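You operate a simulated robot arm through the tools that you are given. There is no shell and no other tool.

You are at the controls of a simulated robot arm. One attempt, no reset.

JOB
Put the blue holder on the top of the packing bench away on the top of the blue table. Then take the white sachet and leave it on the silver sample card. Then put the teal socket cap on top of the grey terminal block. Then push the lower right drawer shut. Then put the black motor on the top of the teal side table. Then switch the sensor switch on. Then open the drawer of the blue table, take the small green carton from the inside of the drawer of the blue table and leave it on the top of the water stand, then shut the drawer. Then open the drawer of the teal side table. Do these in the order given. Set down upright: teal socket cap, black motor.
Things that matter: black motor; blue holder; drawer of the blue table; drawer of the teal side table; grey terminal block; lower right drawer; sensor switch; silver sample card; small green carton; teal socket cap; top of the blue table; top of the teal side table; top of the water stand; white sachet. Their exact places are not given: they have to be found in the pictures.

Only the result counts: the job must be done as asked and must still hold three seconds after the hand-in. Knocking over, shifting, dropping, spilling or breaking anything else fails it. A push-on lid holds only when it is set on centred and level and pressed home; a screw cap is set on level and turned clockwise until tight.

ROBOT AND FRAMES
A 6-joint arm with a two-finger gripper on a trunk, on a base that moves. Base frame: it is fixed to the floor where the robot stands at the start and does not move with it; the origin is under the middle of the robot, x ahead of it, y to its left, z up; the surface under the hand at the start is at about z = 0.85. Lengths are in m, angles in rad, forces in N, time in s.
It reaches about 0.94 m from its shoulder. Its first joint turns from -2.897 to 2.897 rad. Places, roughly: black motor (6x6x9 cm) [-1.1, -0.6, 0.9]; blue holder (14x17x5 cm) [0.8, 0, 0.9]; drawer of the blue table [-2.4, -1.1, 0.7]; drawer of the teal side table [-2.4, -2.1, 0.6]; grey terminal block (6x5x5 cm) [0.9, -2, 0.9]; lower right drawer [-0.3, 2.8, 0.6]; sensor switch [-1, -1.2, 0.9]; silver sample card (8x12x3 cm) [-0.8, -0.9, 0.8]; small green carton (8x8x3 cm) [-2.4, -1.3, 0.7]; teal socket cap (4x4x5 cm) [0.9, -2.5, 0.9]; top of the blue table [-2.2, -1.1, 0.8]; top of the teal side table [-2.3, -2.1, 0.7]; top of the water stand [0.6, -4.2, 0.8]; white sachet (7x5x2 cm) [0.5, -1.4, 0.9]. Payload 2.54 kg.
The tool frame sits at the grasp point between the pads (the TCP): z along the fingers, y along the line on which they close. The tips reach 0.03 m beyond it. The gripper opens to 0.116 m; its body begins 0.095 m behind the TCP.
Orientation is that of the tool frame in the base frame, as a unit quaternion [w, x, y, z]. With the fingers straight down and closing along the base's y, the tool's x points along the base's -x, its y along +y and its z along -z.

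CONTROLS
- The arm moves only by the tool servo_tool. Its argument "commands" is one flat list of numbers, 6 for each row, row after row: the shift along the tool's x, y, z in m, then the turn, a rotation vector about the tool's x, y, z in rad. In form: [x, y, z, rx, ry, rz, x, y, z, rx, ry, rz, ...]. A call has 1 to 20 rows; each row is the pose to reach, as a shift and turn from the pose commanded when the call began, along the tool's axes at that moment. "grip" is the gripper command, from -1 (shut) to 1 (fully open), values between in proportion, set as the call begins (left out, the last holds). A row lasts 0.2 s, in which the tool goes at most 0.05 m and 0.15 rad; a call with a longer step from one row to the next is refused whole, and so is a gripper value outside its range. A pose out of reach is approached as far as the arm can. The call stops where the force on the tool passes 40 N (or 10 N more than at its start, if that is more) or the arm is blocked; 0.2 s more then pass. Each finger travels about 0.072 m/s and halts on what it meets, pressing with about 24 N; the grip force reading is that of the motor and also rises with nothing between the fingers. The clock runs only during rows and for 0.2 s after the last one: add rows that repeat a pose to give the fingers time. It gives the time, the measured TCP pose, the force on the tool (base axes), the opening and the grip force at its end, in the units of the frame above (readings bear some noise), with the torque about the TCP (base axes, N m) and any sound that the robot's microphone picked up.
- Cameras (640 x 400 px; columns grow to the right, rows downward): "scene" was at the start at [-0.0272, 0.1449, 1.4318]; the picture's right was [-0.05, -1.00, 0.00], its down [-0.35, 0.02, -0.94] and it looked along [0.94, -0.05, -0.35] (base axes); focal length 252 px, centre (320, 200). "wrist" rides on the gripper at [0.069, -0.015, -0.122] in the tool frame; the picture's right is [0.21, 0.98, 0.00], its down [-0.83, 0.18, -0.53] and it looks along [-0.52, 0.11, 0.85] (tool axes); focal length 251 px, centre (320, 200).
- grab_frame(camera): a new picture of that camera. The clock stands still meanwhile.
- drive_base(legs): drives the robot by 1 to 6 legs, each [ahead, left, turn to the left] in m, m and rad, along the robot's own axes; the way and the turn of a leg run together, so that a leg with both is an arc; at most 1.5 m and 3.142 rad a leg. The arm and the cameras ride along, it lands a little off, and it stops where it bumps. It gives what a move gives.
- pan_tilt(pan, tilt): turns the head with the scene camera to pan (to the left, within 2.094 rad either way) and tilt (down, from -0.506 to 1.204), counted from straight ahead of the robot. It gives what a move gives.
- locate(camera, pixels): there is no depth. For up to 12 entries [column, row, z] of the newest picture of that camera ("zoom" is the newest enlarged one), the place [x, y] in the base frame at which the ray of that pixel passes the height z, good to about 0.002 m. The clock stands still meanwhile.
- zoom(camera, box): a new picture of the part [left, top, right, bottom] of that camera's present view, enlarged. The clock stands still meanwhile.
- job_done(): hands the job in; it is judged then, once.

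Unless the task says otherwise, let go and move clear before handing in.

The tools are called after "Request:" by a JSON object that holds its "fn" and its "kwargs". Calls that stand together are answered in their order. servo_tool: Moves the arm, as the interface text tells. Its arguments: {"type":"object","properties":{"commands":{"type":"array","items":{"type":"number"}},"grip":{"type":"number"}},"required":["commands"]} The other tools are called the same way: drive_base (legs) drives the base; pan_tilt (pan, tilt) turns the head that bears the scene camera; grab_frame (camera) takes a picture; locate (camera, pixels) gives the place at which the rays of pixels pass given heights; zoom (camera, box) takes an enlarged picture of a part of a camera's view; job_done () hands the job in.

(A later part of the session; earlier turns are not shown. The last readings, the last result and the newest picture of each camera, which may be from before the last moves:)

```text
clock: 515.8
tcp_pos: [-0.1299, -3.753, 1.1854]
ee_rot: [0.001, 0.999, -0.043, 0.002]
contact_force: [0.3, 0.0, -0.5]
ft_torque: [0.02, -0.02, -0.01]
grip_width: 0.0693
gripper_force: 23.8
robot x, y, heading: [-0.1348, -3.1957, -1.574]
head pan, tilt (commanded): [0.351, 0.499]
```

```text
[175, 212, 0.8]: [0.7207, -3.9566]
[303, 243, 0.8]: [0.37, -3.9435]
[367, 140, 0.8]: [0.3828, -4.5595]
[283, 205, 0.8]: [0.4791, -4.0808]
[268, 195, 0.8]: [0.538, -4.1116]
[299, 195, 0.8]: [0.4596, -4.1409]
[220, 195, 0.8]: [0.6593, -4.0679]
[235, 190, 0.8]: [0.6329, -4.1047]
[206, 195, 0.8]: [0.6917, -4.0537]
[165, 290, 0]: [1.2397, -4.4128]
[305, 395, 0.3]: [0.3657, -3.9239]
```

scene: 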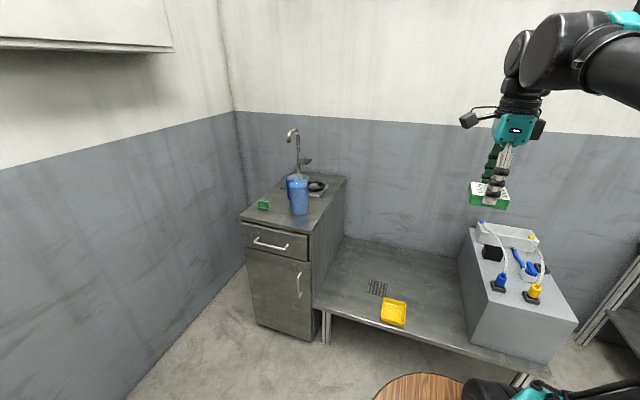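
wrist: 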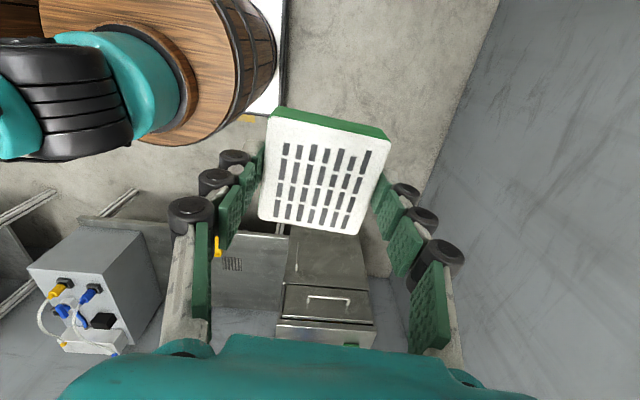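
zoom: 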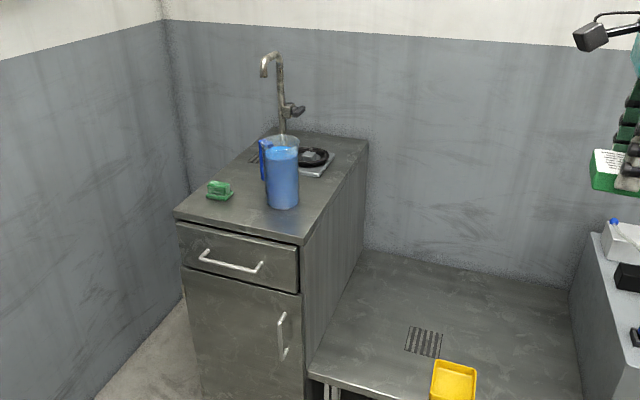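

The stand top spans x 0.37..0.72, y −3.95..−4.56; I'll place the carton at about (0.56,−4.015), between clip and jug at the front. First I move into position and turn the gripper.

Request:
{"fn": "drive_base", "kwargs": {"legs": [[0.155, 0, 0.004], [0, 0.6, 0]]}}

Request:
{"fn": "servo_tool", "kwargs": {"commands": [0, 0, 0, 0, 0, -0.14, 0, 0, 0, 0, 0, -0.28, 0, 0, 0, 0, 0, -0.42, 0, 0, 0, 0, 0, -0.56, 0, 0, 0, 0, 0, -0.7, 0, 0, 0, 0, 0, -0.84, 0, 0, 0, 0, 0, -0.98, 0, 0, 0, 0, 0, -1.12, 0, 0, 0, 0, 0, -1.26, 0, 0, 0, 0, 0, -1.4, 0, 0, 0, 0, 0, -1.54, 0, 0, 0, 0, 0, -1.65, 0, 0, 0, 0, 0, -1.65]}}

Request:
{"fn": "pan_tilt", "kwargs": {"pan": 0.0, "tilt": 0.65}}

Request:
{"fn": "grab_frame", "kwargs": {"camera": "scene"}}

Request:
{"fn": "grab_frame", "kwargs": {"camera": "wrist"}}

```text
clock: 520.2
tcp_pos: [0.4811, -3.9054, 1.1849]
ee_rot: [0.0, 0.999, -0.039, 0.003]
contact_force: [-0.4, 0.1, -0.2]
ft_torque: [0.0, 0.02, -0.02]
grip_width: 0.0692
gripper_force: 24.2
robot x, y, heading: [0.4733, -3.3467, -1.565]
head pan, tilt (commanded): [0.351, 0.499]
```

```text
clock: 523.0
tcp_pos: [0.4817, -3.9056, 1.185]
ee_rot: [0.002, 0.706, 0.708, 0.001]
contact_force: [-0.1, -0.2, -0.5]
ft_torque: [0.02, -0.03, 0.0]
grip_width: 0.069
gripper_force: 24.0
robot x, y, heading: [0.4759, -3.3492, -1.569]
head pan, tilt (commanded): [0.351, 0.499]
```

```text
clock: 523.8
tcp_pos: [0.4816, -3.9052, 1.1847]
ee_rot: [0.003, 0.706, 0.708, 0.001]
contact_force: [-0.4, -0.2, -1.8]
ft_torque: [0.0, -0.02, 0.0]
grip_width: 0.0691
gripper_force: 23.9
robot x, y, heading: [0.4758, -3.3475, -1.568]
head pan, tilt (commanded): [0.0, 0.649]
```

```text
taken
```

scene: 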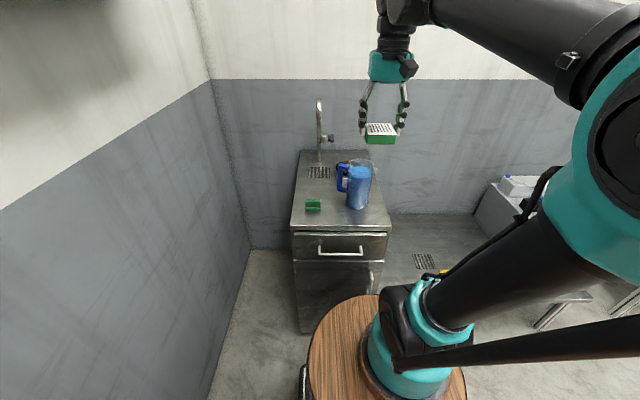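

```text
taken
```

wrist: 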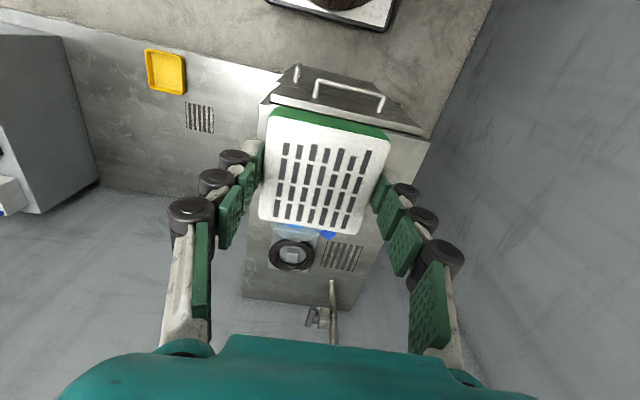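

Request:
{"fn": "zoom", "kwargs": {"camera": "scene", "box": [270, 130, 410, 250]}}

Request:
{"fn": "locate", "kwargs": {"camera": "scene", "pixels": [[291, 231, 0.8], [391, 231, 0.8], [306, 212, 0.8], [321, 211, 0.8], [347, 207, 0.8], [358, 211, 0.8], [370, 206, 0.8], [334, 218, 0.8], [340, 195, 0.85], [301, 150, 0.8], [371, 150, 0.8]]}}

```text
3.33 times, centred on (340, 190) of scene
```

zoom: 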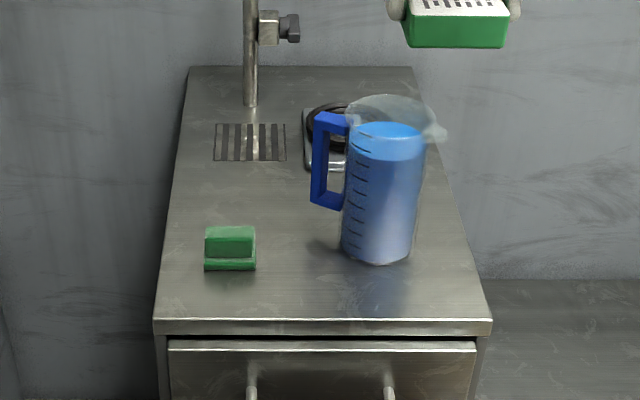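

```text
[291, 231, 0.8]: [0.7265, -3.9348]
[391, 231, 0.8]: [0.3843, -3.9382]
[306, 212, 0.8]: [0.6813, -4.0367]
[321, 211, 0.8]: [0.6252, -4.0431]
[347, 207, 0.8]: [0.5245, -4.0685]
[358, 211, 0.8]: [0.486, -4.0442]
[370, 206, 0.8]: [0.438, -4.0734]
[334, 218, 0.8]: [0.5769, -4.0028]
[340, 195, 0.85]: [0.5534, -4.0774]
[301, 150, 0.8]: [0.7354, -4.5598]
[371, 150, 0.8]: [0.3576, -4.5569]
```

Free spot between clip (x≥0.625) and jug (x≤0.525): I'll go to (0.575,−4.005) and lower to z≈0.885.

Request:
{"fn": "servo_tool", "kwargs": {"commands": [-0.03, 0.028, 0, 0, 0, 0, -0.06, 0.056, 0, 0, 0, 0, -0.1, 0.0934, 0, 0, 0, 0, -0.1, 0.0934, 0.045, 0, 0, 0, -0.1, 0.0934, 0.09, 0, 0, 0, -0.1, 0.0934, 0.135, 0, 0, 0, -0.1, 0.0934, 0.18, 0, 0, 0, -0.1, 0.0934, 0.225, 0, 0, 0, -0.1, 0.0934, 0.27, 0, 0, 0, -0.1, 0.0934, 0.3, 0, 0, 0, -0.1, 0.0934, 0.3, 0, 0, 0]}}

```text
refused: row 3 steps farther than a row can; nothing moved
```

Request:
{"fn": "servo_tool", "kwargs": {"commands": [-0.03, 0.028, 0, 0, 0, 0, -0.06, 0.056, 0, 0, 0, 0, -0.085, 0.08, 0, 0, 0, 0, -0.1, 0.0934, 0, 0, 0, 0, -0.1, 0.0934, 0.045, 0, 0, 0, -0.1, 0.0934, 0.09, 0, 0, 0, -0.1, 0.0934, 0.135, 0, 0, 0, -0.1, 0.0934, 0.18, 0, 0, 0, -0.1, 0.0934, 0.225, 0, 0, 0, -0.1, 0.0934, 0.27, 0, 0, 0, -0.1, 0.0934, 0.3, 0, 0, 0, -0.1, 0.0934, 0.3, 0, 0, 0]}}

Request:
{"fn": "zoom", "kwargs": {"camera": "scene", "box": [270, 130, 410, 250]}}

Request:
{"fn": "grab_frame", "kwargs": {"camera": "wrist"}}

```text
clock: 526.4
tcp_pos: [0.5758, -4.006, 0.8838]
ee_rot: [0.003, 0.706, 0.708, 0.0]
contact_force: [-0.1, -0.2, -0.4]
ft_torque: [0.02, 0.02, -0.02]
grip_width: 0.0693
gripper_force: 24.0
robot x, y, heading: [0.4774, -3.3449, -1.562]
head pan, tilt (commanded): [0.0, 0.649]
```

```text
3.33 times, centred on (340, 190) of scene
```

zoom: 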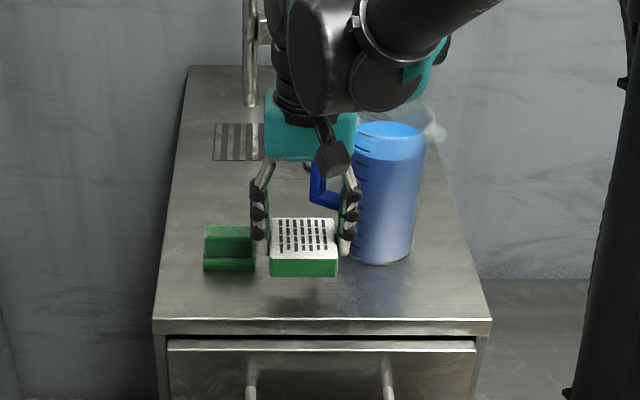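

```text
taken
```

wrist: 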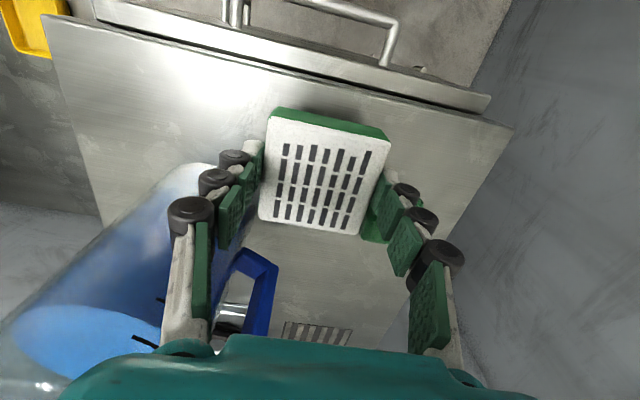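

Alignment looks good. I'll lower to just above the surface and feel for contact.

Request:
{"fn": "servo_tool", "kwargs": {"commands": [0, 0, 0.012, 0, 0, 0, 0, 0, 0.024, 0, 0, 0, 0, 0, 0.034, 0, 0, 0, 0, 0, 0.038, 0, 0, 0, 0, 0, 0.041, 0, 0, 0, 0, 0, 0.041, 0, 0, 0]}}

Request:
{"fn": "servo_tool", "kwargs": {"commands": [0, 0, 0.002, 0, 0, 0, 0, 0, 0.004, 0, 0, 0, 0, 0, 0.006, 0, 0, 0, 0, 0, 0.008, 0, 0, 0, 0, 0, 0.008, 0, 0, 0]}}

```text
clock: 527.8
tcp_pos: [0.5759, -4.0073, 0.8445]
ee_rot: [0.003, 0.706, 0.708, 0.002]
contact_force: [1.1, -0.8, -1.3]
ft_torque: [0.01, -0.01, 0.03]
grip_width: 0.0691
gripper_force: 23.9
robot x, y, heading: [0.4734, -3.3485, -1.566]
head pan, tilt (commanded): [0.0, 0.649]
```

```text
clock: 529.0
tcp_pos: [0.5767, -4.0047, 0.8369]
ee_rot: [0.003, 0.706, 0.708, 0.0]
contact_force: [2.7, -2.1, 17.3]
ft_torque: [-0.11, -0.08, 0.03]
grip_width: 0.0697
gripper_force: 23.9
robot x, y, heading: [0.4721, -3.3433, -1.568]
head pan, tilt (commanded): [0.0, 0.649]
```

Contact at z≈0.837 (17 N). I'll relieve and open the fingers a little.

Request:
{"fn": "servo_tool", "kwargs": {"commands": [0, 0, -0.001, 0, 0, 0, 0, 0, -0.0015, 0, 0, 0]}}

Request:
{"fn": "servo_tool", "kwargs": {"commands": [0, 0, 0, 0, 0, 0, 0, 0, 0, 0, 0, 0, 0, 0, -0.005, 0, 0, 0], "grip": 0.42}}

Request:
{"fn": "servo_tool", "kwargs": {"commands": [0, 0, -0.03, 0, 0, 0, 0, 0, -0.07, 0, 0, 0, 0, 0, -0.11, 0, 0, 0, 0, 0, -0.15, 0, 0, 0, 0, 0, -0.2, 0, 0, 0, 0, 0, -0.25, 0, 0, 0, 0, 0, -0.3, 0, 0, 0, 0, 0, -0.345, 0, 0, 0, 0, 0, -0.345, 0, 0, 0]}}

Request:
{"fn": "zoom", "kwargs": {"camera": "scene", "box": [270, 130, 410, 250]}}

```text
clock: 529.6
tcp_pos: [0.5764, -4.0066, 0.8379]
ee_rot: [0.003, 0.706, 0.709, 0.001]
contact_force: [0.0, 0.5, -0.3]
ft_torque: [0.03, 0.03, 0.03]
grip_width: 0.0693
gripper_force: 23.9
robot x, y, heading: [0.4758, -3.3463, -1.566]
head pan, tilt (commanded): [0.0, 0.649]
```

```text
clock: 530.4
tcp_pos: [0.5767, -4.0059, 0.8434]
ee_rot: [0.003, 0.706, 0.708, 0.0]
contact_force: [-0.9, 0.1, 1.1]
ft_torque: [0.0, 0.0, -0.01]
grip_width: 0.0823
gripper_force: 0.0
robot x, y, heading: [0.4757, -3.3452, -1.565]
head pan, tilt (commanded): [0.0, 0.649]
```

```text
clock: 532.4
tcp_pos: [0.5758, -4.0063, 1.1891]
ee_rot: [0.003, 0.706, 0.709, 0.001]
contact_force: [0.2, 0.1, -0.2]
ft_torque: [0.03, 0.01, -0.02]
grip_width: 0.0824
gripper_force: 0.0
robot x, y, heading: [0.4739, -3.3432, -1.567]
head pan, tilt (commanded): [0.0, 0.649]
```

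```text
3.33 times, centred on (340, 190) of scene
```

zoom: 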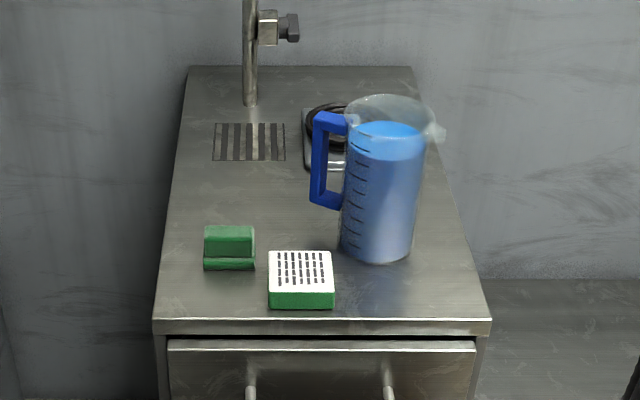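

The carton sits on the water stand. Now I'll go back to shut the blue drawer.

Request:
{"fn": "servo_tool", "kwargs": {"commands": [0.03, -0.03, 0, 0, 0, 0, 0.06, -0.06, 0, 0, 0, 0, 0.1, -0.09, 0, 0, 0, 0, 0.1, -0.1, 0, 0, 0, 0], "grip": -1}}

Request:
{"fn": "drive_base", "kwargs": {"legs": [[0, -0.6, 0], [-0.16, 0, 0], [0, 0, 1.567], [-1.5, 0, 0], [-1.5, 0, 0]]}}

```text
clock: 533.4
tcp_pos: [0.4738, -3.9057, 1.1871]
ee_rot: [0.003, 0.706, 0.708, 0.0]
contact_force: [-0.3, -0.3, -0.5]
ft_torque: [0.03, 0.0, 0.0]
grip_width: 0.0
gripper_force: 23.9
robot x, y, heading: [0.4728, -3.3436, -1.562]
head pan, tilt (commanded): [0.0, 0.649]
```

```text
clock: 555.7
tcp_pos: [-2.5728, -3.1726, 1.1873]
ee_rot: [0.001, 0.007, 1.0, 0.003]
contact_force: [-0.6, 0.4, -0.6]
ft_torque: [0.02, -0.03, 0.0]
grip_width: 0.0
gripper_force: 23.9
robot x, y, heading: [-3.1319, -3.1632, -0.006]
head pan, tilt (commanded): [0.0, 0.649]
```

Request:
{"fn": "drive_base", "kwargs": {"legs": [[-0.39, 0, 0.006], [0, 1.0, 0], [0, 0.91, 0]]}}

Request:
{"fn": "grab_frame", "kwargs": {"camera": "scene"}}

Request:
{"fn": "zoom", "kwargs": {"camera": "scene", "box": [240, 150, 440, 270]}}

```text
clock: 567.4
tcp_pos: [-2.9491, -1.2489, 1.1872]
ee_rot: [0.002, 0.004, 1.0, 0.003]
contact_force: [-0.7, 0.4, 0.1]
ft_torque: [-0.01, 0.03, -0.02]
grip_width: 0.0
gripper_force: 23.7
robot x, y, heading: [-3.5075, -1.2454, -0.002]
head pan, tilt (commanded): [0.0, 0.649]
```

```text
taken
```

scene: 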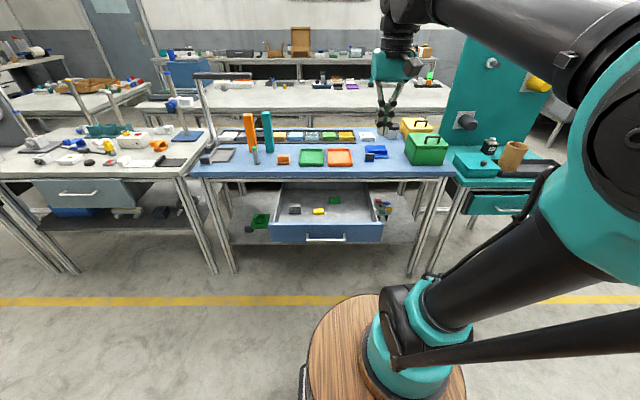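

```text
3.20 times, centred on (340, 210) of scene
```

zoom: 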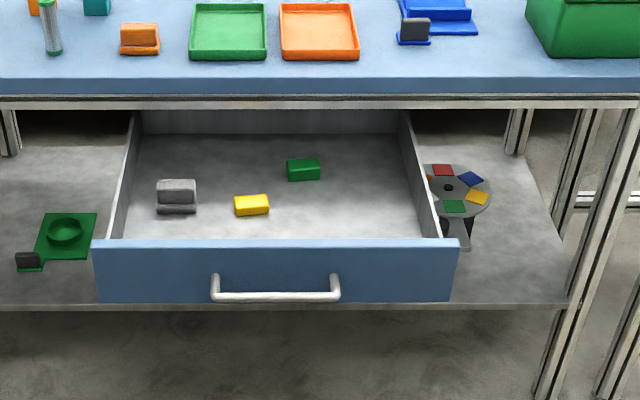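

I'll turn and pitch the closed gripper as for the pull, and bring it down in front of the panel right of the handle (y≈−1.27).

Request:
{"fn": "servo_tool", "kwargs": {"commands": [0, 0, 0.02, 0, 0, 0.143, 0, 0, 0.04, 0, 0, 0.286, 0, 0, 0.06, 0, 0, 0.428, 0, 0, 0.08, 0, 0, 0.571, 0, 0, 0.1, 0, 0, 0.714, 0, 0, 0.12, 0, 0, 0.857, 0, 0, 0.14, 0, 0, 1.0, 0, 0, 0.16, 0, 0, 1.142, 0, 0, 0.18, 0, 0, 1.285, 0, 0, 0.2, 0, 0, 1.428, 0, 0, 0.2, 0, 0, 1.571, 0, 0, 0.2, 0, 0, 1.571], "grip": -1}}

Request:
{"fn": "servo_tool", "kwargs": {"commands": [-0.005, 0.02, 0.04, -0.045, 0, 0, -0.01, 0.04, 0.08, -0.09, 0, 0, -0.015, 0.06, 0.12, -0.13, 0, 0, -0.021, 0.08, 0.16, -0.175, 0, 0, -0.021, 0.084, 0.19, -0.175, 0, 0, -0.021, 0.084, 0.19, -0.175, 0, 0]}}

Request:
{"fn": "grab_frame", "kwargs": {"camera": "wrist"}}

```text
clock: 570.0
tcp_pos: [-2.95, -1.2484, 0.9875]
ee_rot: [-0.001, 0.71, 0.704, 0.003]
contact_force: [-0.4, 0.2, 0.4]
ft_torque: [0.0, 0.01, -0.01]
grip_width: 0.0001
gripper_force: 23.9
robot x, y, heading: [-3.5087, -1.2425, -0.002]
head pan, tilt (commanded): [0.0, 0.649]
```

```text
clock: 571.4
tcp_pos: [-2.8646, -1.27, 0.7978]
ee_rot: [0.061, 0.707, 0.702, 0.065]
contact_force: [0.6, -0.8, 0.3]
ft_torque: [0.01, -0.01, 0.03]
grip_width: 0.0001
gripper_force: 23.8
robot x, y, heading: [-3.5085, -1.2432, -0.005]
head pan, tilt (commanded): [0.0, 0.649]
```

```text
taken
```

wrist: 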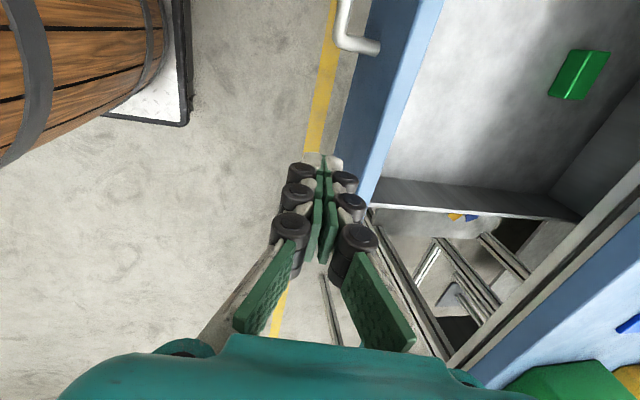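

The tips are just in front of the panel, right of the handle. I'll lower to z≈0.69.

Request:
{"fn": "servo_tool", "kwargs": {"commands": [0, -0.006, 0.034, 0, 0, 0, 0, -0.012, 0.069, 0, 0, 0, 0, -0.0183, 0.1034, 0, 0, 0, 0, -0.0183, 0.1034, 0, 0, 0]}}

Request:
{"fn": "grab_frame", "kwargs": {"camera": "wrist"}}

```text
clock: 572.4
tcp_pos: [-2.855, -1.2683, 0.7068]
ee_rot: [0.061, 0.707, 0.702, 0.063]
contact_force: [-1.1, -1.1, 0.5]
ft_torque: [0.0, 0.01, -0.01]
grip_width: 0.0
gripper_force: 24.7
out of reach, approached as far as the arm can: row 3, 4
robot x, y, heading: [-3.5071, -1.242, -0.007]
head pan, tilt (commanded): [0.0, 0.649]
```

```text
taken
```

wrist: 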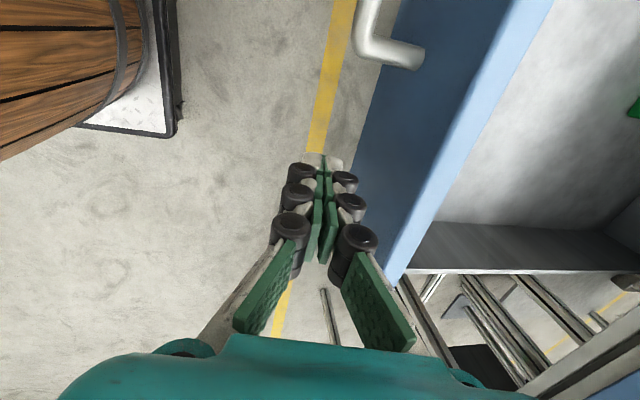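

I'll push forward 8 cm, flattening the pitch gradually.

Request:
{"fn": "servo_tool", "kwargs": {"commands": [0, 0.015, 0.006, -0.035, 0, 0, 0, 0.03, 0.012, -0.07, 0, 0, 0, 0.045, 0.018, -0.105, 0, 0, 0, 0.06, 0.024, -0.14, 0, 0, 0, 0.0758, 0.0307, -0.175, 0, 0, 0, 0.0758, 0.0307, -0.175, 0, 0]}}

Request:
{"fn": "grab_frame", "kwargs": {"camera": "wrist"}}

Request:
{"fn": "zoom", "kwargs": {"camera": "scene", "box": [240, 130, 440, 270]}}

```text
clock: 573.8
tcp_pos: [-2.7728, -1.2669, 0.6933]
ee_rot: [0.122, 0.7, 0.693, 0.125]
contact_force: [-0.4, 0.0, 0.1]
ft_torque: [-0.01, 0.0, -0.01]
grip_width: 0.0001
gripper_force: 23.7
out of reach, approached as far as the arm can: row 4, 5, 6
robot x, y, heading: [-3.5082, -1.2428, -0.009]
head pan, tilt (commanded): [0.0, 0.649]
```

```text
taken
```

wrist: 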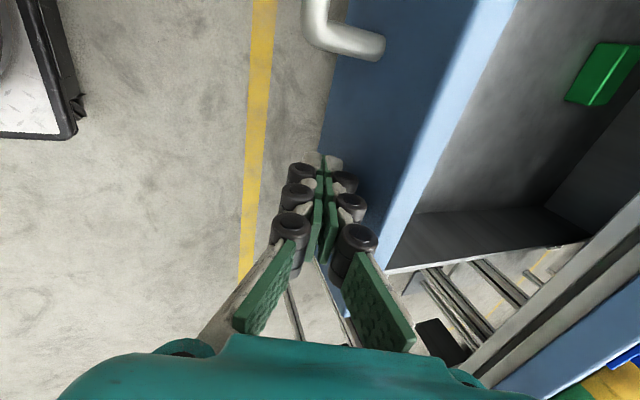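

```text
2.86 times, centred on (340, 200) of scene
```

zoom: 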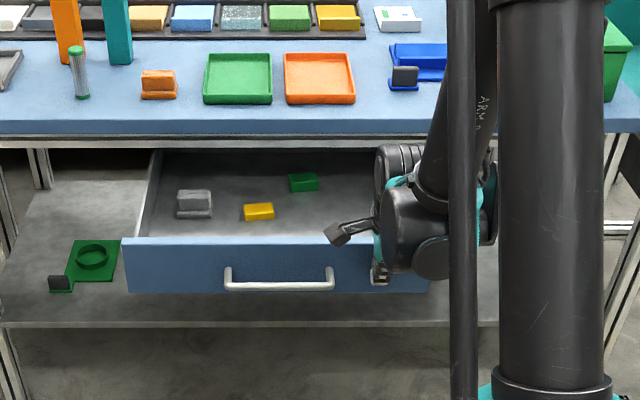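

The drawer is moving in. I'll continue the push.

Request:
{"fn": "servo_tool", "kwargs": {"commands": [0, 0.015, 0.007, -0.042, 0, 0, 0, 0.03, 0.0144, -0.084, 0, 0, 0, 0.045, 0.0216, -0.126, 0, 0, 0, 0.06, 0.0288, -0.168, 0, 0, 0, 0.0753, 0.0361, -0.21, 0, 0, 0, 0.0753, 0.0361, -0.21, 0, 0]}}

Request:
{"fn": "grab_frame", "kwargs": {"camera": "wrist"}}

```text
clock: 575.2
tcp_pos: [-2.6886, -1.268, 0.688]
ee_rot: [0.195, 0.683, 0.676, 0.196]
contact_force: [0.6, 0.2, 0.2]
ft_torque: [0.01, 0.0, -0.03]
grip_width: 0.0002
gripper_force: 23.9
robot x, y, heading: [-3.5085, -1.2427, -0.004]
head pan, tilt (commanded): [0.0, 0.649]
```

```text
taken
```

wrist: 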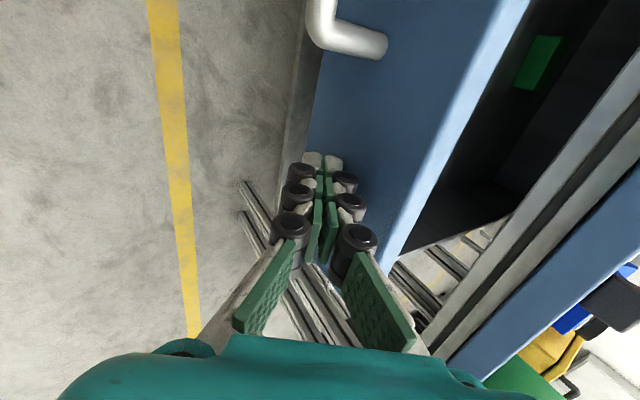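

Request:
{"fn": "servo_tool", "kwargs": {"commands": [0, 0.0147, 0.01, -0.045, 0, 0, 0, 0.0294, 0.02, -0.09, 0, 0, 0, 0.044, 0.03, -0.135, 0, 0, 0, 0.0587, 0.04, -0.18, 0, 0, 0, 0.0734, 0.0496, -0.225, 0, 0, 0, 0.0734, 0.0496, -0.225, 0, 0]}}

Request:
{"fn": "grab_frame", "kwargs": {"camera": "wrist"}}

Request:
{"fn": "zoom", "kwargs": {"camera": "scene", "box": [240, 130, 440, 270]}}

```text
clock: 576.6
tcp_pos: [-2.6015, -1.2706, 0.6834]
ee_rot: [0.271, 0.656, 0.65, 0.272]
contact_force: [0.7, -0.9, -1.1]
ft_torque: [-0.02, 0.01, 0.02]
grip_width: 0.0
gripper_force: 23.4
robot x, y, heading: [-3.5094, -1.2419, -0.005]
head pan, tilt (commanded): [0.0, 0.649]
```

```text
taken
```

wrist: 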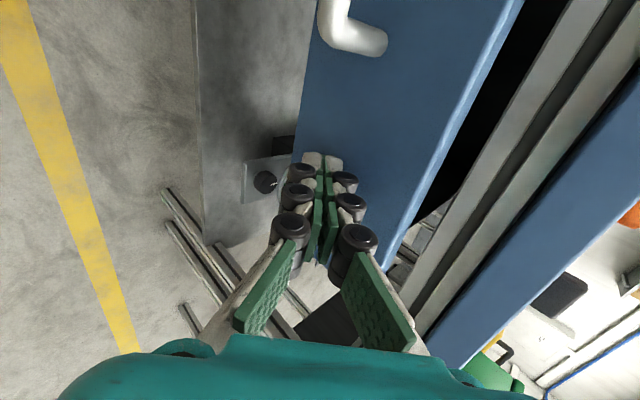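

```text
2.86 times, centred on (340, 200) of scene
```

zoom: 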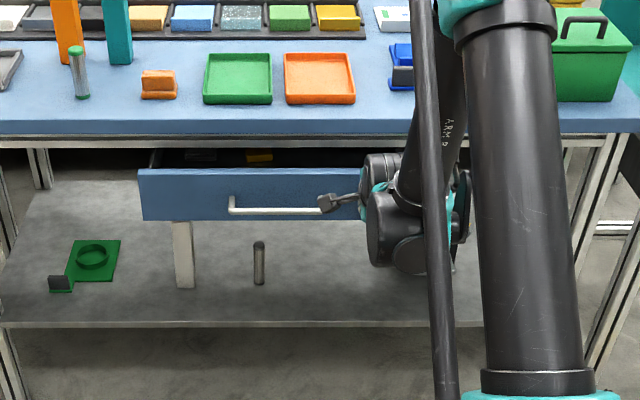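

Nearly in (panel ≈ x −2.57). I'll push on in small steps until it stops.

Request:
{"fn": "servo_tool", "kwargs": {"commands": [0, 0.0071, 0.0071, -0.01, 0, 0, 0, 0.0141, 0.0142, -0.02, 0, 0, 0, 0.0212, 0.0213, -0.03, 0, 0, 0, 0.0282, 0.0284, -0.04, 0, 0, 0, 0.0353, 0.0355, -0.05, 0, 0, 0, 0.0423, 0.0425, -0.06, 0, 0, 0, 0.0494, 0.0496, -0.07, 0, 0, 0, 0.0565, 0.0567, -0.08, 0, 0, 0, 0.0635, 0.0638, -0.09, 0, 0]}}

Request:
{"fn": "grab_frame", "kwargs": {"camera": "wrist"}}

Request:
{"fn": "zoom", "kwargs": {"camera": "scene", "box": [240, 130, 440, 270]}}

```text
clock: 577.6
tcp_pos: [-2.5678, -1.2701, 0.6825]
ee_rot: [0.282, 0.651, 0.646, 0.282]
contact_force: [-12.1, 0.8, 4.7]
ft_torque: [0.0, 0.01, 0.08]
grip_width: 0.0002
gripper_force: 23.8
robot x, y, heading: [-3.5106, -1.2398, -0.005]
head pan, tilt (commanded): [0.0, 0.649]
stopped in row 5: the force on the tool passed its limit at 56 N (the readings are from after the stop); the commanded pose is now the measured one
```

```text
taken
```

wrist: 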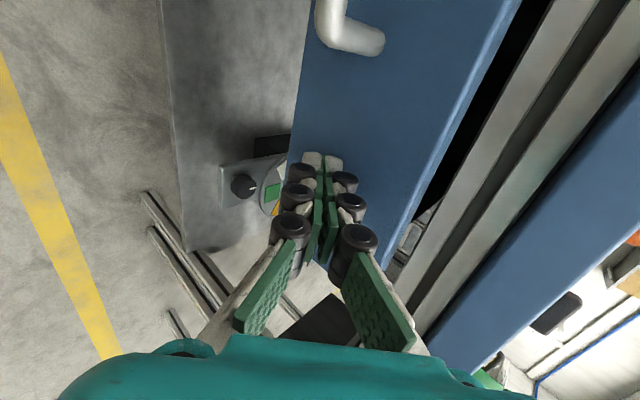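

```text
2.86 times, centred on (340, 200) of scene
```

zoom: 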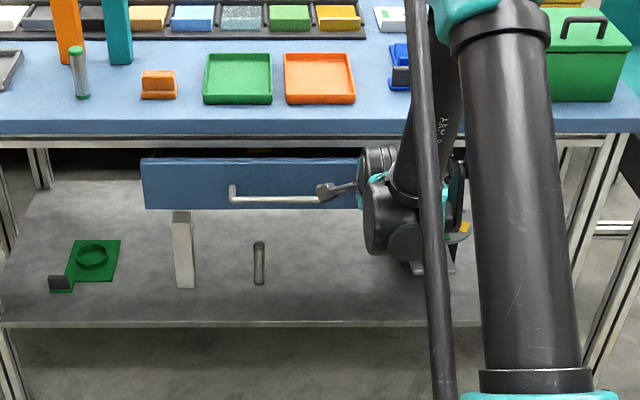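

Stopped at 56 N with the panel at ≈ x −2.536, flush with the table edge (−2.53). I'll back away and check it.

Request:
{"fn": "servo_tool", "kwargs": {"commands": [0, -0.01, -0.02, 0, 0, 0, 0, -0.02, -0.06, 0, 0, 0, 0, -0.02, -0.1, 0, 0, 0, 0, -0.02, -0.14, 0, 0, 0, 0, -0.02, -0.18, 0, 0, 0, 0, -0.02, -0.22, 0.1, 0, 0, 0, -0.02, -0.26, 0.2, 0, 0, 0, -0.02, -0.3, 0.3, 0, 0, 0, -0.02, -0.34, 0.4, 0, 0, 0, -0.02, -0.38, 0.5, 0, 0, 0, -0.02, -0.42, 0.6, 0, 0, 0, -0.02, -0.45, 0.7, 0, 0, 0, -0.02, -0.45, 0.82, 0, 0, 0, -0.02, -0.45, 0.82, 0, 0]}}

Request:
{"fn": "grab_frame", "kwargs": {"camera": "scene"}}

Request:
{"fn": "zoom", "kwargs": {"camera": "scene", "box": [220, 130, 420, 270]}}

```text
clock: 580.6
tcp_pos: [-2.9097, -1.2678, 0.9742]
ee_rot: [-0.002, 0.709, 0.705, 0.001]
contact_force: [-0.4, 0.5, 0.6]
ft_torque: [0.0, 0.01, -0.02]
grip_width: 0.0001
gripper_force: 24.3
robot x, y, heading: [-3.5067, -1.2441, -0.003]
head pan, tilt (commanded): [0.0, 0.649]
```

```text
taken
```

scene: 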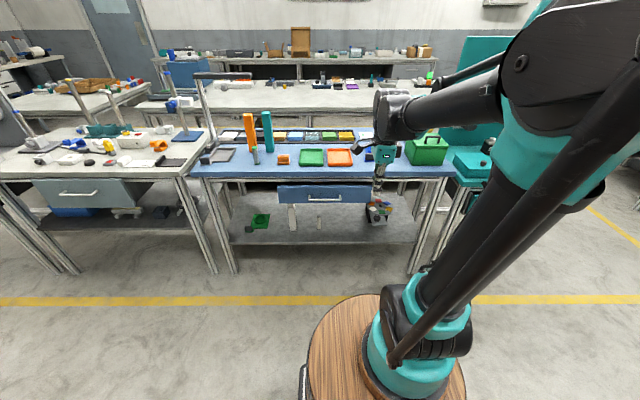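

```text
2.86 times, centred on (320, 200) of scene
```

zoom: 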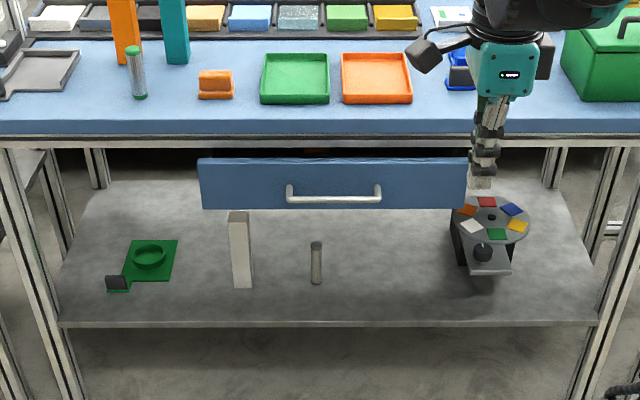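

I'll locate the panel's edges now to compare with its initial position.

Request:
{"fn": "locate", "kwargs": {"camera": "zoom", "pixels": [[198, 161, 0.735], [466, 161, 0.735], [202, 209, 0.63], [466, 208, 0.63], [290, 202, 0.675], [382, 202, 0.675], [320, 137, 0.775], [320, 122, 0.795]]}}

Request:
{"fn": "zoom", "kwargs": {"camera": "scene", "box": [270, 160, 390, 220]}}

```text
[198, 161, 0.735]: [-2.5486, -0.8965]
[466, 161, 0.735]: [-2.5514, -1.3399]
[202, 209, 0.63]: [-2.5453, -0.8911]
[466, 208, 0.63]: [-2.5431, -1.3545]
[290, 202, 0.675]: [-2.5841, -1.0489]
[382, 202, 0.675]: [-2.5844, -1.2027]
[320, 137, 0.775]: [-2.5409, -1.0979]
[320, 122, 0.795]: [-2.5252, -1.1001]
```

```text
5.33 times, centred on (330, 190) of scene
```

zoom: 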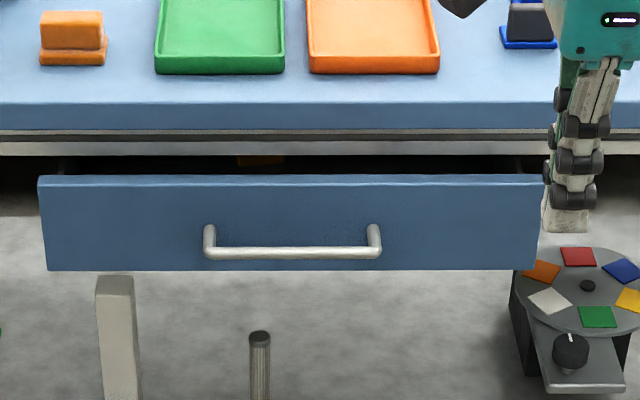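

The panel is back at its initial stop (x≈−2.547): shut. Now the last task: I'll slide right to face the teal side table's drawer.

Request:
{"fn": "drive_base", "kwargs": {"legs": [[0.03, 0, 0], [0, -0.83, 0.003]]}}

Request:
{"fn": "pan_tilt", "kwargs": {"pan": 0.0, "tilt": 0.65}}

Request:
{"fn": "grab_frame", "kwargs": {"camera": "scene"}}

Request:
{"fn": "zoom", "kwargs": {"camera": "scene", "box": [240, 130, 420, 270]}}

Request:
{"fn": "grab_frame", "kwargs": {"camera": "wrist"}}

```text
clock: 585.4
tcp_pos: [-2.8801, -2.0928, 0.9736]
ee_rot: [-0.001, 0.707, 0.708, 0.002]
contact_force: [-0.2, 0.4, -0.3]
ft_torque: [0.0, -0.01, 0.01]
grip_width: 0.0
gripper_force: 23.6
robot x, y, heading: [-3.4816, -2.0714, 0.004]
head pan, tilt (commanded): [0.0, 0.649]
```

```text
clock: 586.0
tcp_pos: [-2.8786, -2.0921, 0.9738]
ee_rot: [-0.001, 0.706, 0.708, 0.002]
contact_force: [0.1, 0.9, -0.4]
ft_torque: [0.01, 0.02, 0.0]
grip_width: 0.0001
gripper_force: 23.9
robot x, y, heading: [-3.4751, -2.0757, 0.003]
head pan, tilt (commanded): [0.0, 0.649]
```

```text
taken
```

scene: 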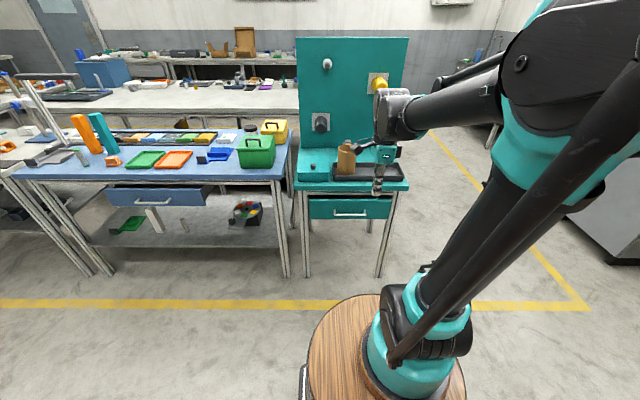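

```text
2.86 times, centred on (330, 200) of scene
```

zoom: 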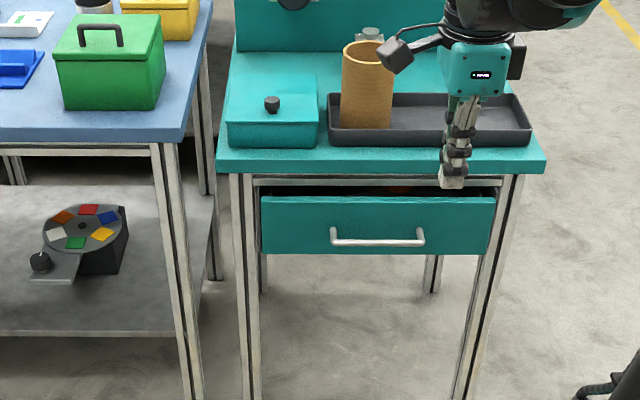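

```text
taken
```

wrist: 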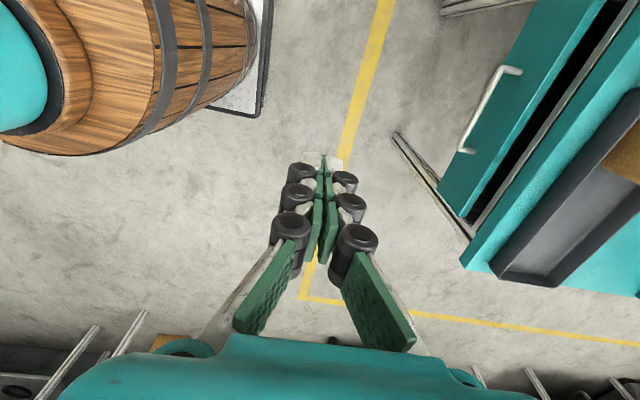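

The teal drawer's bar is at scene zoom (378,243) and wrist (483,110). I'll triangulate it.

Request:
{"fn": "locate", "kwargs": {"camera": "wrist", "pixels": [[506, 68, 0.6], [461, 151, 0.6], [506, 68, 0.65], [461, 151, 0.65], [437, 192, 0.65], [470, 215, 0.68], [470, 215, 0.65], [605, 3, 0.68], [485, 108, 0.6], [485, 108, 0.65]]}}

Request:
{"fn": "locate", "kwargs": {"camera": "zoom", "pixels": [[333, 243, 0.6], [424, 244, 0.6], [333, 243, 0.65], [424, 244, 0.65], [262, 199, 0.68], [494, 199, 0.68], [262, 199, 0.65], [262, 254, 0.55], [490, 254, 0.55], [262, 254, 0.6], [380, 172, 0.72], [380, 172, 0.7]]}}

```text
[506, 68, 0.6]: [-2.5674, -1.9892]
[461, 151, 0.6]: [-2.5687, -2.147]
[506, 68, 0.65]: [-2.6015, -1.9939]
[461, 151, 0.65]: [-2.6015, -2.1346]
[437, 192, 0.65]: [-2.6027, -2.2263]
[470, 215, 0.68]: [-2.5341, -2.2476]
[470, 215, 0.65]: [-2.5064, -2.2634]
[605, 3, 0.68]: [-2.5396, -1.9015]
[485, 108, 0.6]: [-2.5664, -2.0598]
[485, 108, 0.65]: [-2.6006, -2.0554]
```

```text
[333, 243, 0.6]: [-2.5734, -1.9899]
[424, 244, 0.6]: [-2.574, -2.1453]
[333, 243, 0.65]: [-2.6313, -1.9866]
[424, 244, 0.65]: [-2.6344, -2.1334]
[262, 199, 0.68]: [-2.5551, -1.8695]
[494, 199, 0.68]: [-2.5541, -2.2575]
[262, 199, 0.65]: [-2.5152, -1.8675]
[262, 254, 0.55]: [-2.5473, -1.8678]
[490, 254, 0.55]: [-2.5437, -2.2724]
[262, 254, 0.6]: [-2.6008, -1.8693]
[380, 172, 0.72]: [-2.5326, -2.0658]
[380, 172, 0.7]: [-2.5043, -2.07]
```

Bar ≈(−2.562, z≈0.59), panel front x≈−2.528. I need more distance for this lower bar, so I'll check the space behind me.

Request:
{"fn": "pan_tilt", "kwargs": {"pan": 2.09, "tilt": 0.8}}

Request:
{"fn": "grab_frame", "kwargs": {"camera": "scene"}}

Request:
{"fn": "locate", "kwargs": {"camera": "scene", "pixels": [[160, 330, 0], [100, 300, 0], [230, 250, 0], [250, 300, 0.1], [200, 200, 0]]}}

Request:
{"fn": "pan_tilt", "kwargs": {"pan": -2.09, "tilt": 0.8}}

Request:
{"fn": "grab_frame", "kwargs": {"camera": "scene"}}

```text
clock: 588.0
tcp_pos: [-2.8798, -2.0921, 0.9746]
ee_rot: [-0.001, 0.707, 0.707, 0.001]
contact_force: [0.5, -0.5, 0.7]
ft_torque: [-0.03, 0.0, 0.02]
grip_width: 0.0
gripper_force: 23.7
robot x, y, heading: [-3.477, -2.0774, 0.008]
head pan, tilt (commanded): [2.089, 0.799]
```

```text
taken
```

scene: 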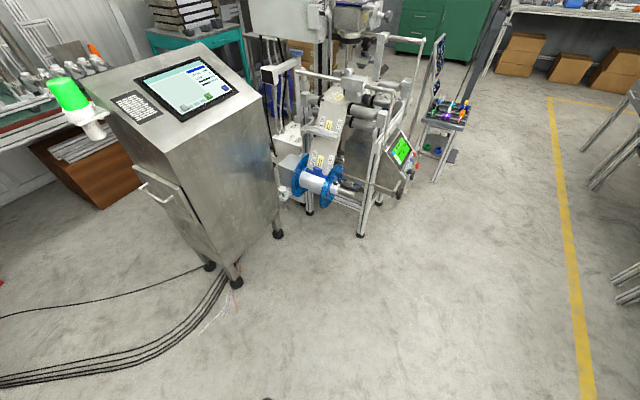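

```text
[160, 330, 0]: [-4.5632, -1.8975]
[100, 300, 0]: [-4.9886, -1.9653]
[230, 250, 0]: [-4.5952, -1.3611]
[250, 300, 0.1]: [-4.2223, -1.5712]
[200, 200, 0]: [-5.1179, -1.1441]
```

```text
clock: 591.4
tcp_pos: [-2.8796, -2.0908, 0.9742]
ee_rot: [-0.001, 0.707, 0.708, 0.001]
contact_force: [0.6, -0.6, 0.3]
ft_torque: [0.03, 0.01, 0.01]
grip_width: 0.0002
gripper_force: 23.8
robot x, y, heading: [-3.4789, -2.0686, 0.007]
head pan, tilt (commanded): [-2.089, 0.799]
```

```text
taken
```

scene: 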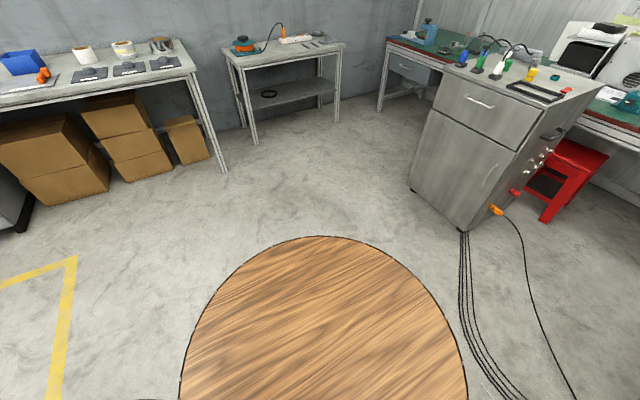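

There's ~0.5 m free behind me (cables at x≈−4.5). I'll back 0.1 m, then bring the pitched gripper to a pre-grasp before the teal bar.

Request:
{"fn": "drive_base", "kwargs": {"legs": [[-0.1, 0, -0.005]]}}

Request:
{"fn": "pan_tilt", "kwargs": {"pan": 0.0, "tilt": 0.65}}

Request:
{"fn": "servo_tool", "kwargs": {"commands": [0.002, 0.032, 0.03, -0.079, 0, 0, 0.004, 0.063, 0.06, -0.158, 0, 0, 0.006, 0.095, 0.09, -0.237, 0, 0, 0.008, 0.126, 0.119, -0.316, 0, 0, 0.009, 0.158, 0.149, -0.395, 0, 0, 0.011, 0.189, 0.179, -0.475, 0, 0, 0.013, 0.221, 0.209, -0.554, 0, 0, 0.015, 0.252, 0.239, -0.633, 0, 0, 0.017, 0.284, 0.268, -0.712, 0, 0, 0.018, 0.315, 0.298, -0.791, 0, 0, 0.02, 0.345, 0.328, -0.87, 0, 0, 0.02, 0.345, 0.328, -0.87, 0, 0], "grip": -0.5}}

Request:
{"fn": "grab_frame", "kwargs": {"camera": "wrist"}}

```text
clock: 592.6
tcp_pos: [-2.9797, -2.0948, 0.9735]
ee_rot: [-0.001, 0.709, 0.706, 0.001]
contact_force: [-0.1, 0.2, 0.4]
ft_torque: [-0.01, -0.02, -0.01]
grip_width: 0.0
gripper_force: 24.1
robot x, y, heading: [-3.5728, -2.071, -0.001]
head pan, tilt (commanded): [-2.089, 0.799]
```

```text
clock: 594.5
tcp_pos: [-2.979, -2.0959, 0.9744]
ee_rot: [-0.002, 0.709, 0.706, 0.001]
contact_force: [0.8, 0.6, -0.4]
ft_torque: [0.01, 0.01, 0.01]
grip_width: 0.0
gripper_force: 24.2
robot x, y, heading: [-3.5795, -2.0737, -0.001]
head pan, tilt (commanded): [0.0, 0.649]
```

```text
clock: 597.1
tcp_pos: [-2.6273, -2.0742, 0.6515]
ee_rot: [0.296, 0.643, 0.64, 0.298]
contact_force: [-0.5, 0.0, 0.3]
ft_torque: [0.03, 0.04, 0.03]
grip_width: 0.0292
gripper_force: 0.1
out of reach, approached as far as the arm can: row 11, 12
robot x, y, heading: [-3.5765, -2.08, 0.002]
head pan, tilt (commanded): [0.0, 0.649]
```

```text
taken
```

wrist: 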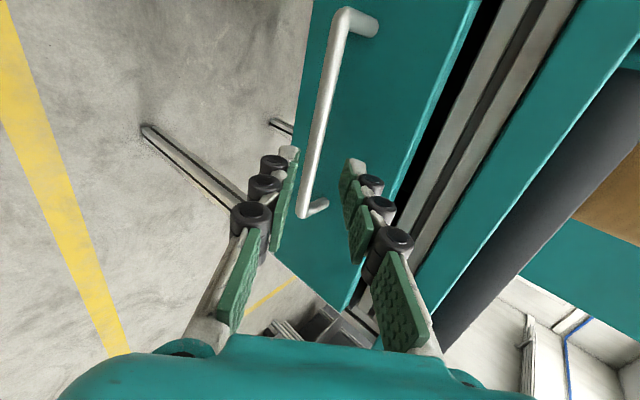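

I'm at the edge of reach but close. I'll check the bar's place from here.

Request:
{"fn": "locate", "kwargs": {"camera": "wrist", "pixels": [[318, 140, 0.59], [318, 140, 0.6], [318, 140, 0.58], [330, 80, 0.59], [305, 200, 0.59], [300, 214, 0.59], [338, 20, 0.59]]}}

Request:
{"fn": "zoom", "kwargs": {"camera": "wrist", "box": [240, 80, 400, 240]}}

```text
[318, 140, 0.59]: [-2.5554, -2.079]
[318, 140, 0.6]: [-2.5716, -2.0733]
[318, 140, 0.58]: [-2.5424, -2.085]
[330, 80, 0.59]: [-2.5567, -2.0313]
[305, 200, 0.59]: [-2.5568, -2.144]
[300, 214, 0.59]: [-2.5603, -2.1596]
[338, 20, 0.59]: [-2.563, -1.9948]
```

```text
2.50 times, centred on (320, 160) of wrist
```

zoom: 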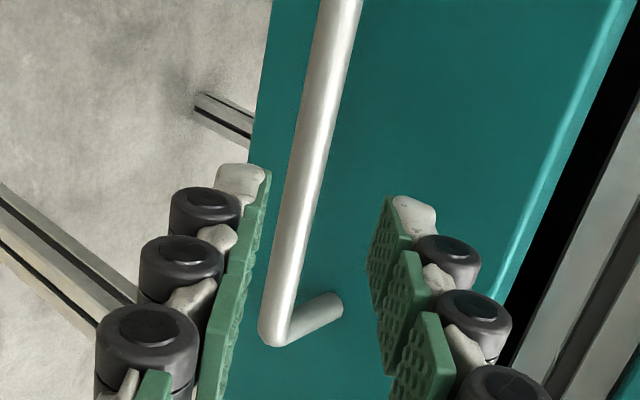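

The bar is ≈8.5 cm ahead along the tool axis, slightly low. I'll shift 5 mm down and advance.

Request:
{"fn": "servo_tool", "kwargs": {"commands": [0, -0.003, 0.02, 0, 0, 0, 0, -0.005, 0.04, 0, 0, 0, 0, -0.005, 0.055, 0, 0, 0, 0, -0.005, 0.0687, 0, 0, 0, 0, -0.005, 0.0687, 0, 0, 0]}}

Request:
{"fn": "zoom", "kwargs": {"camera": "wrist", "box": [240, 80, 400, 240]}}

```text
clock: 598.4
tcp_pos: [-2.5775, -2.0749, 0.6035]
ee_rot: [0.298, 0.643, 0.639, 0.298]
contact_force: [-1.9, -0.6, -0.1]
ft_torque: [0.03, 0.01, 0.03]
grip_width: 0.0291
gripper_force: 0.1
robot x, y, heading: [-3.5814, -2.0773, 0.001]
head pan, tilt (commanded): [0.0, 0.649]
```

```text
2.50 times, centred on (320, 160) of wrist
```

zoom: 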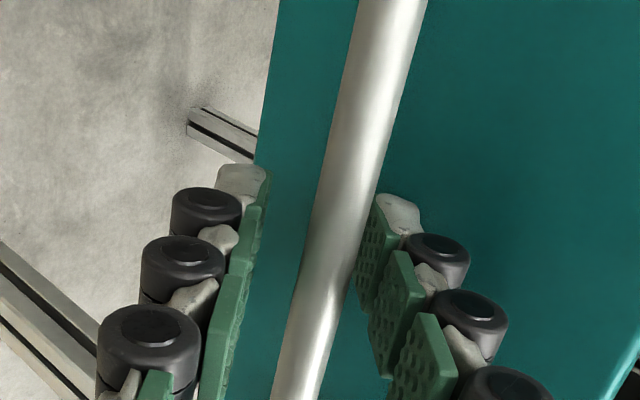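

The bar lies between the pads, near the upper one. Closing on it.

Request:
{"fn": "servo_tool", "kwargs": {"commands": [0, 0, 0, 0, 0, 0, 0, 0, 0, 0, 0, 0, 0, 0, 0, 0, 0, 0, 0, 0, 0, 0, 0, 0], "grip": -1}}

Request:
{"fn": "zoom", "kwargs": {"camera": "wrist", "box": [240, 80, 400, 240]}}

```text
clock: 599.4
tcp_pos: [-2.5788, -2.0752, 0.6049]
ee_rot: [0.297, 0.643, 0.64, 0.298]
contact_force: [4.1, -0.3, 18.5]
ft_torque: [-0.31, 0.0, 0.17]
grip_width: 0.0099
gripper_force: 36.5
robot x, y, heading: [-3.577, -2.073, 0.002]
head pan, tilt (commanded): [0.0, 0.649]
```

```text
2.50 times, centred on (320, 160) of wrist
```

zoom: 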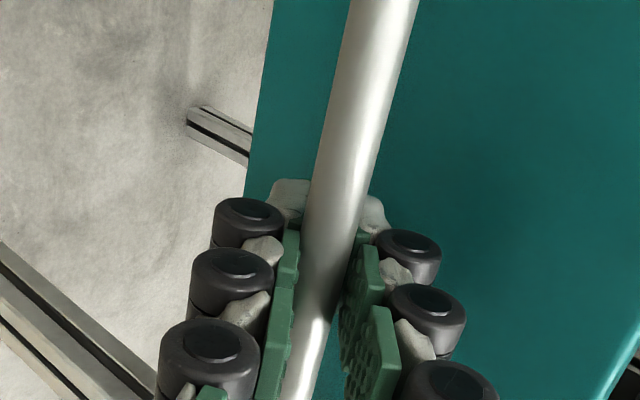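

Bar gripped. I'll pull by driving the base straight back 10 cm first.

Request:
{"fn": "drive_base", "kwargs": {"legs": [[-0.1, 0, 0]]}}

Request:
{"fn": "grab_frame", "kwargs": {"camera": "wrist"}}

Request:
{"fn": "zoom", "kwargs": {"camera": "scene", "box": [240, 100, 440, 260]}}

```text
clock: 600.5
tcp_pos: [-2.6786, -2.0733, 0.6054]
ee_rot: [0.298, 0.643, 0.638, 0.3]
contact_force: [1.6, -1.1, 21.6]
ft_torque: [-0.31, -0.02, 0.19]
grip_width: 0.0105
gripper_force: 36.8
robot x, y, heading: [-3.6777, -2.076, -0.004]
head pan, tilt (commanded): [0.0, 0.649]
```

```text
taken
```

wrist: 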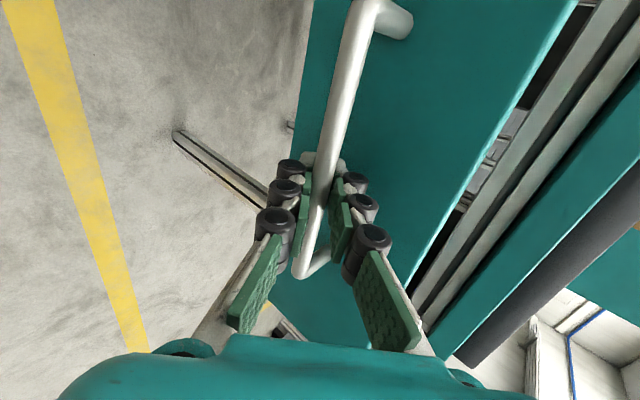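

```text
2.50 times, centred on (340, 180) of scene
```

zoom: 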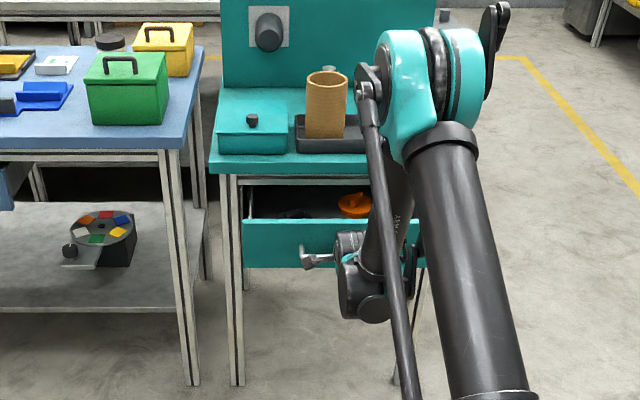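

The drawer follows smoothly. I'll pull another 10 cm.

Request:
{"fn": "drive_base", "kwargs": {"legs": [[-0.1, 0, 0.003]]}}

Request:
{"fn": "grab_frame", "kwargs": {"camera": "wrist"}}

```text
clock: 601.6
tcp_pos: [-2.7798, -2.0734, 0.6037]
ee_rot: [0.297, 0.642, 0.64, 0.299]
contact_force: [1.8, -26.4, 8.5]
ft_torque: [-0.27, -0.02, 0.26]
grip_width: 0.0107
gripper_force: 36.9
robot x, y, heading: [-3.7805, -2.0763, 0.007]
head pan, tilt (commanded): [0.0, 0.649]
```

```text
taken
```

wrist: 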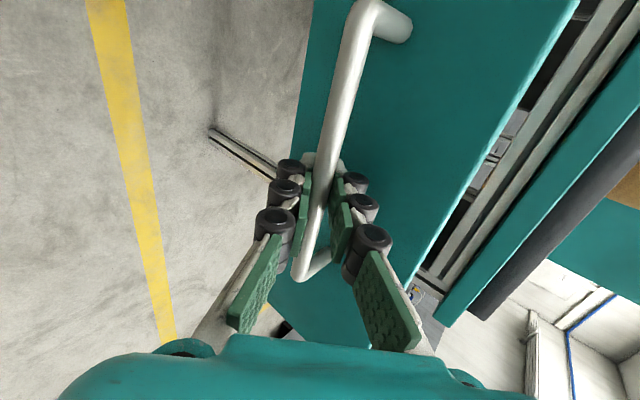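

I want to be sure only the drawer moves, not the table. Checking the scene view.

Request:
{"fn": "zoom", "kwargs": {"camera": "scene", "box": [240, 100, 440, 260]}}

Request:
{"fn": "grab_frame", "kwargs": {"camera": "scene"}}

```text
2.50 times, centred on (340, 180) of scene
```

zoom: 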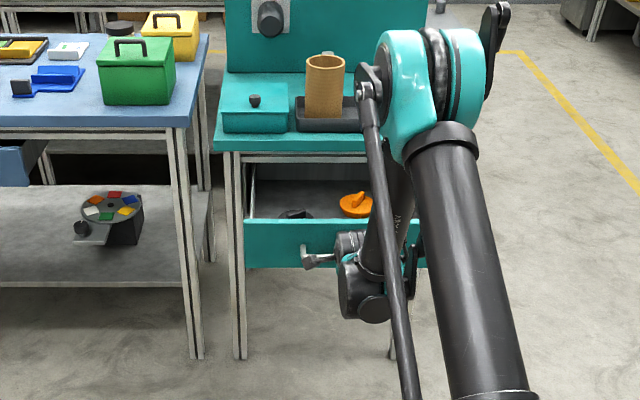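

```text
taken
```

scene: 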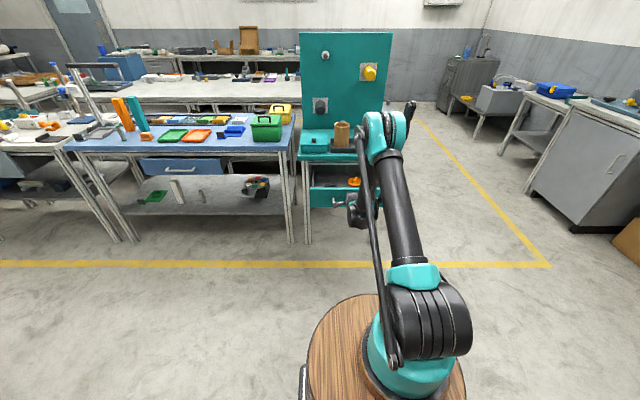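

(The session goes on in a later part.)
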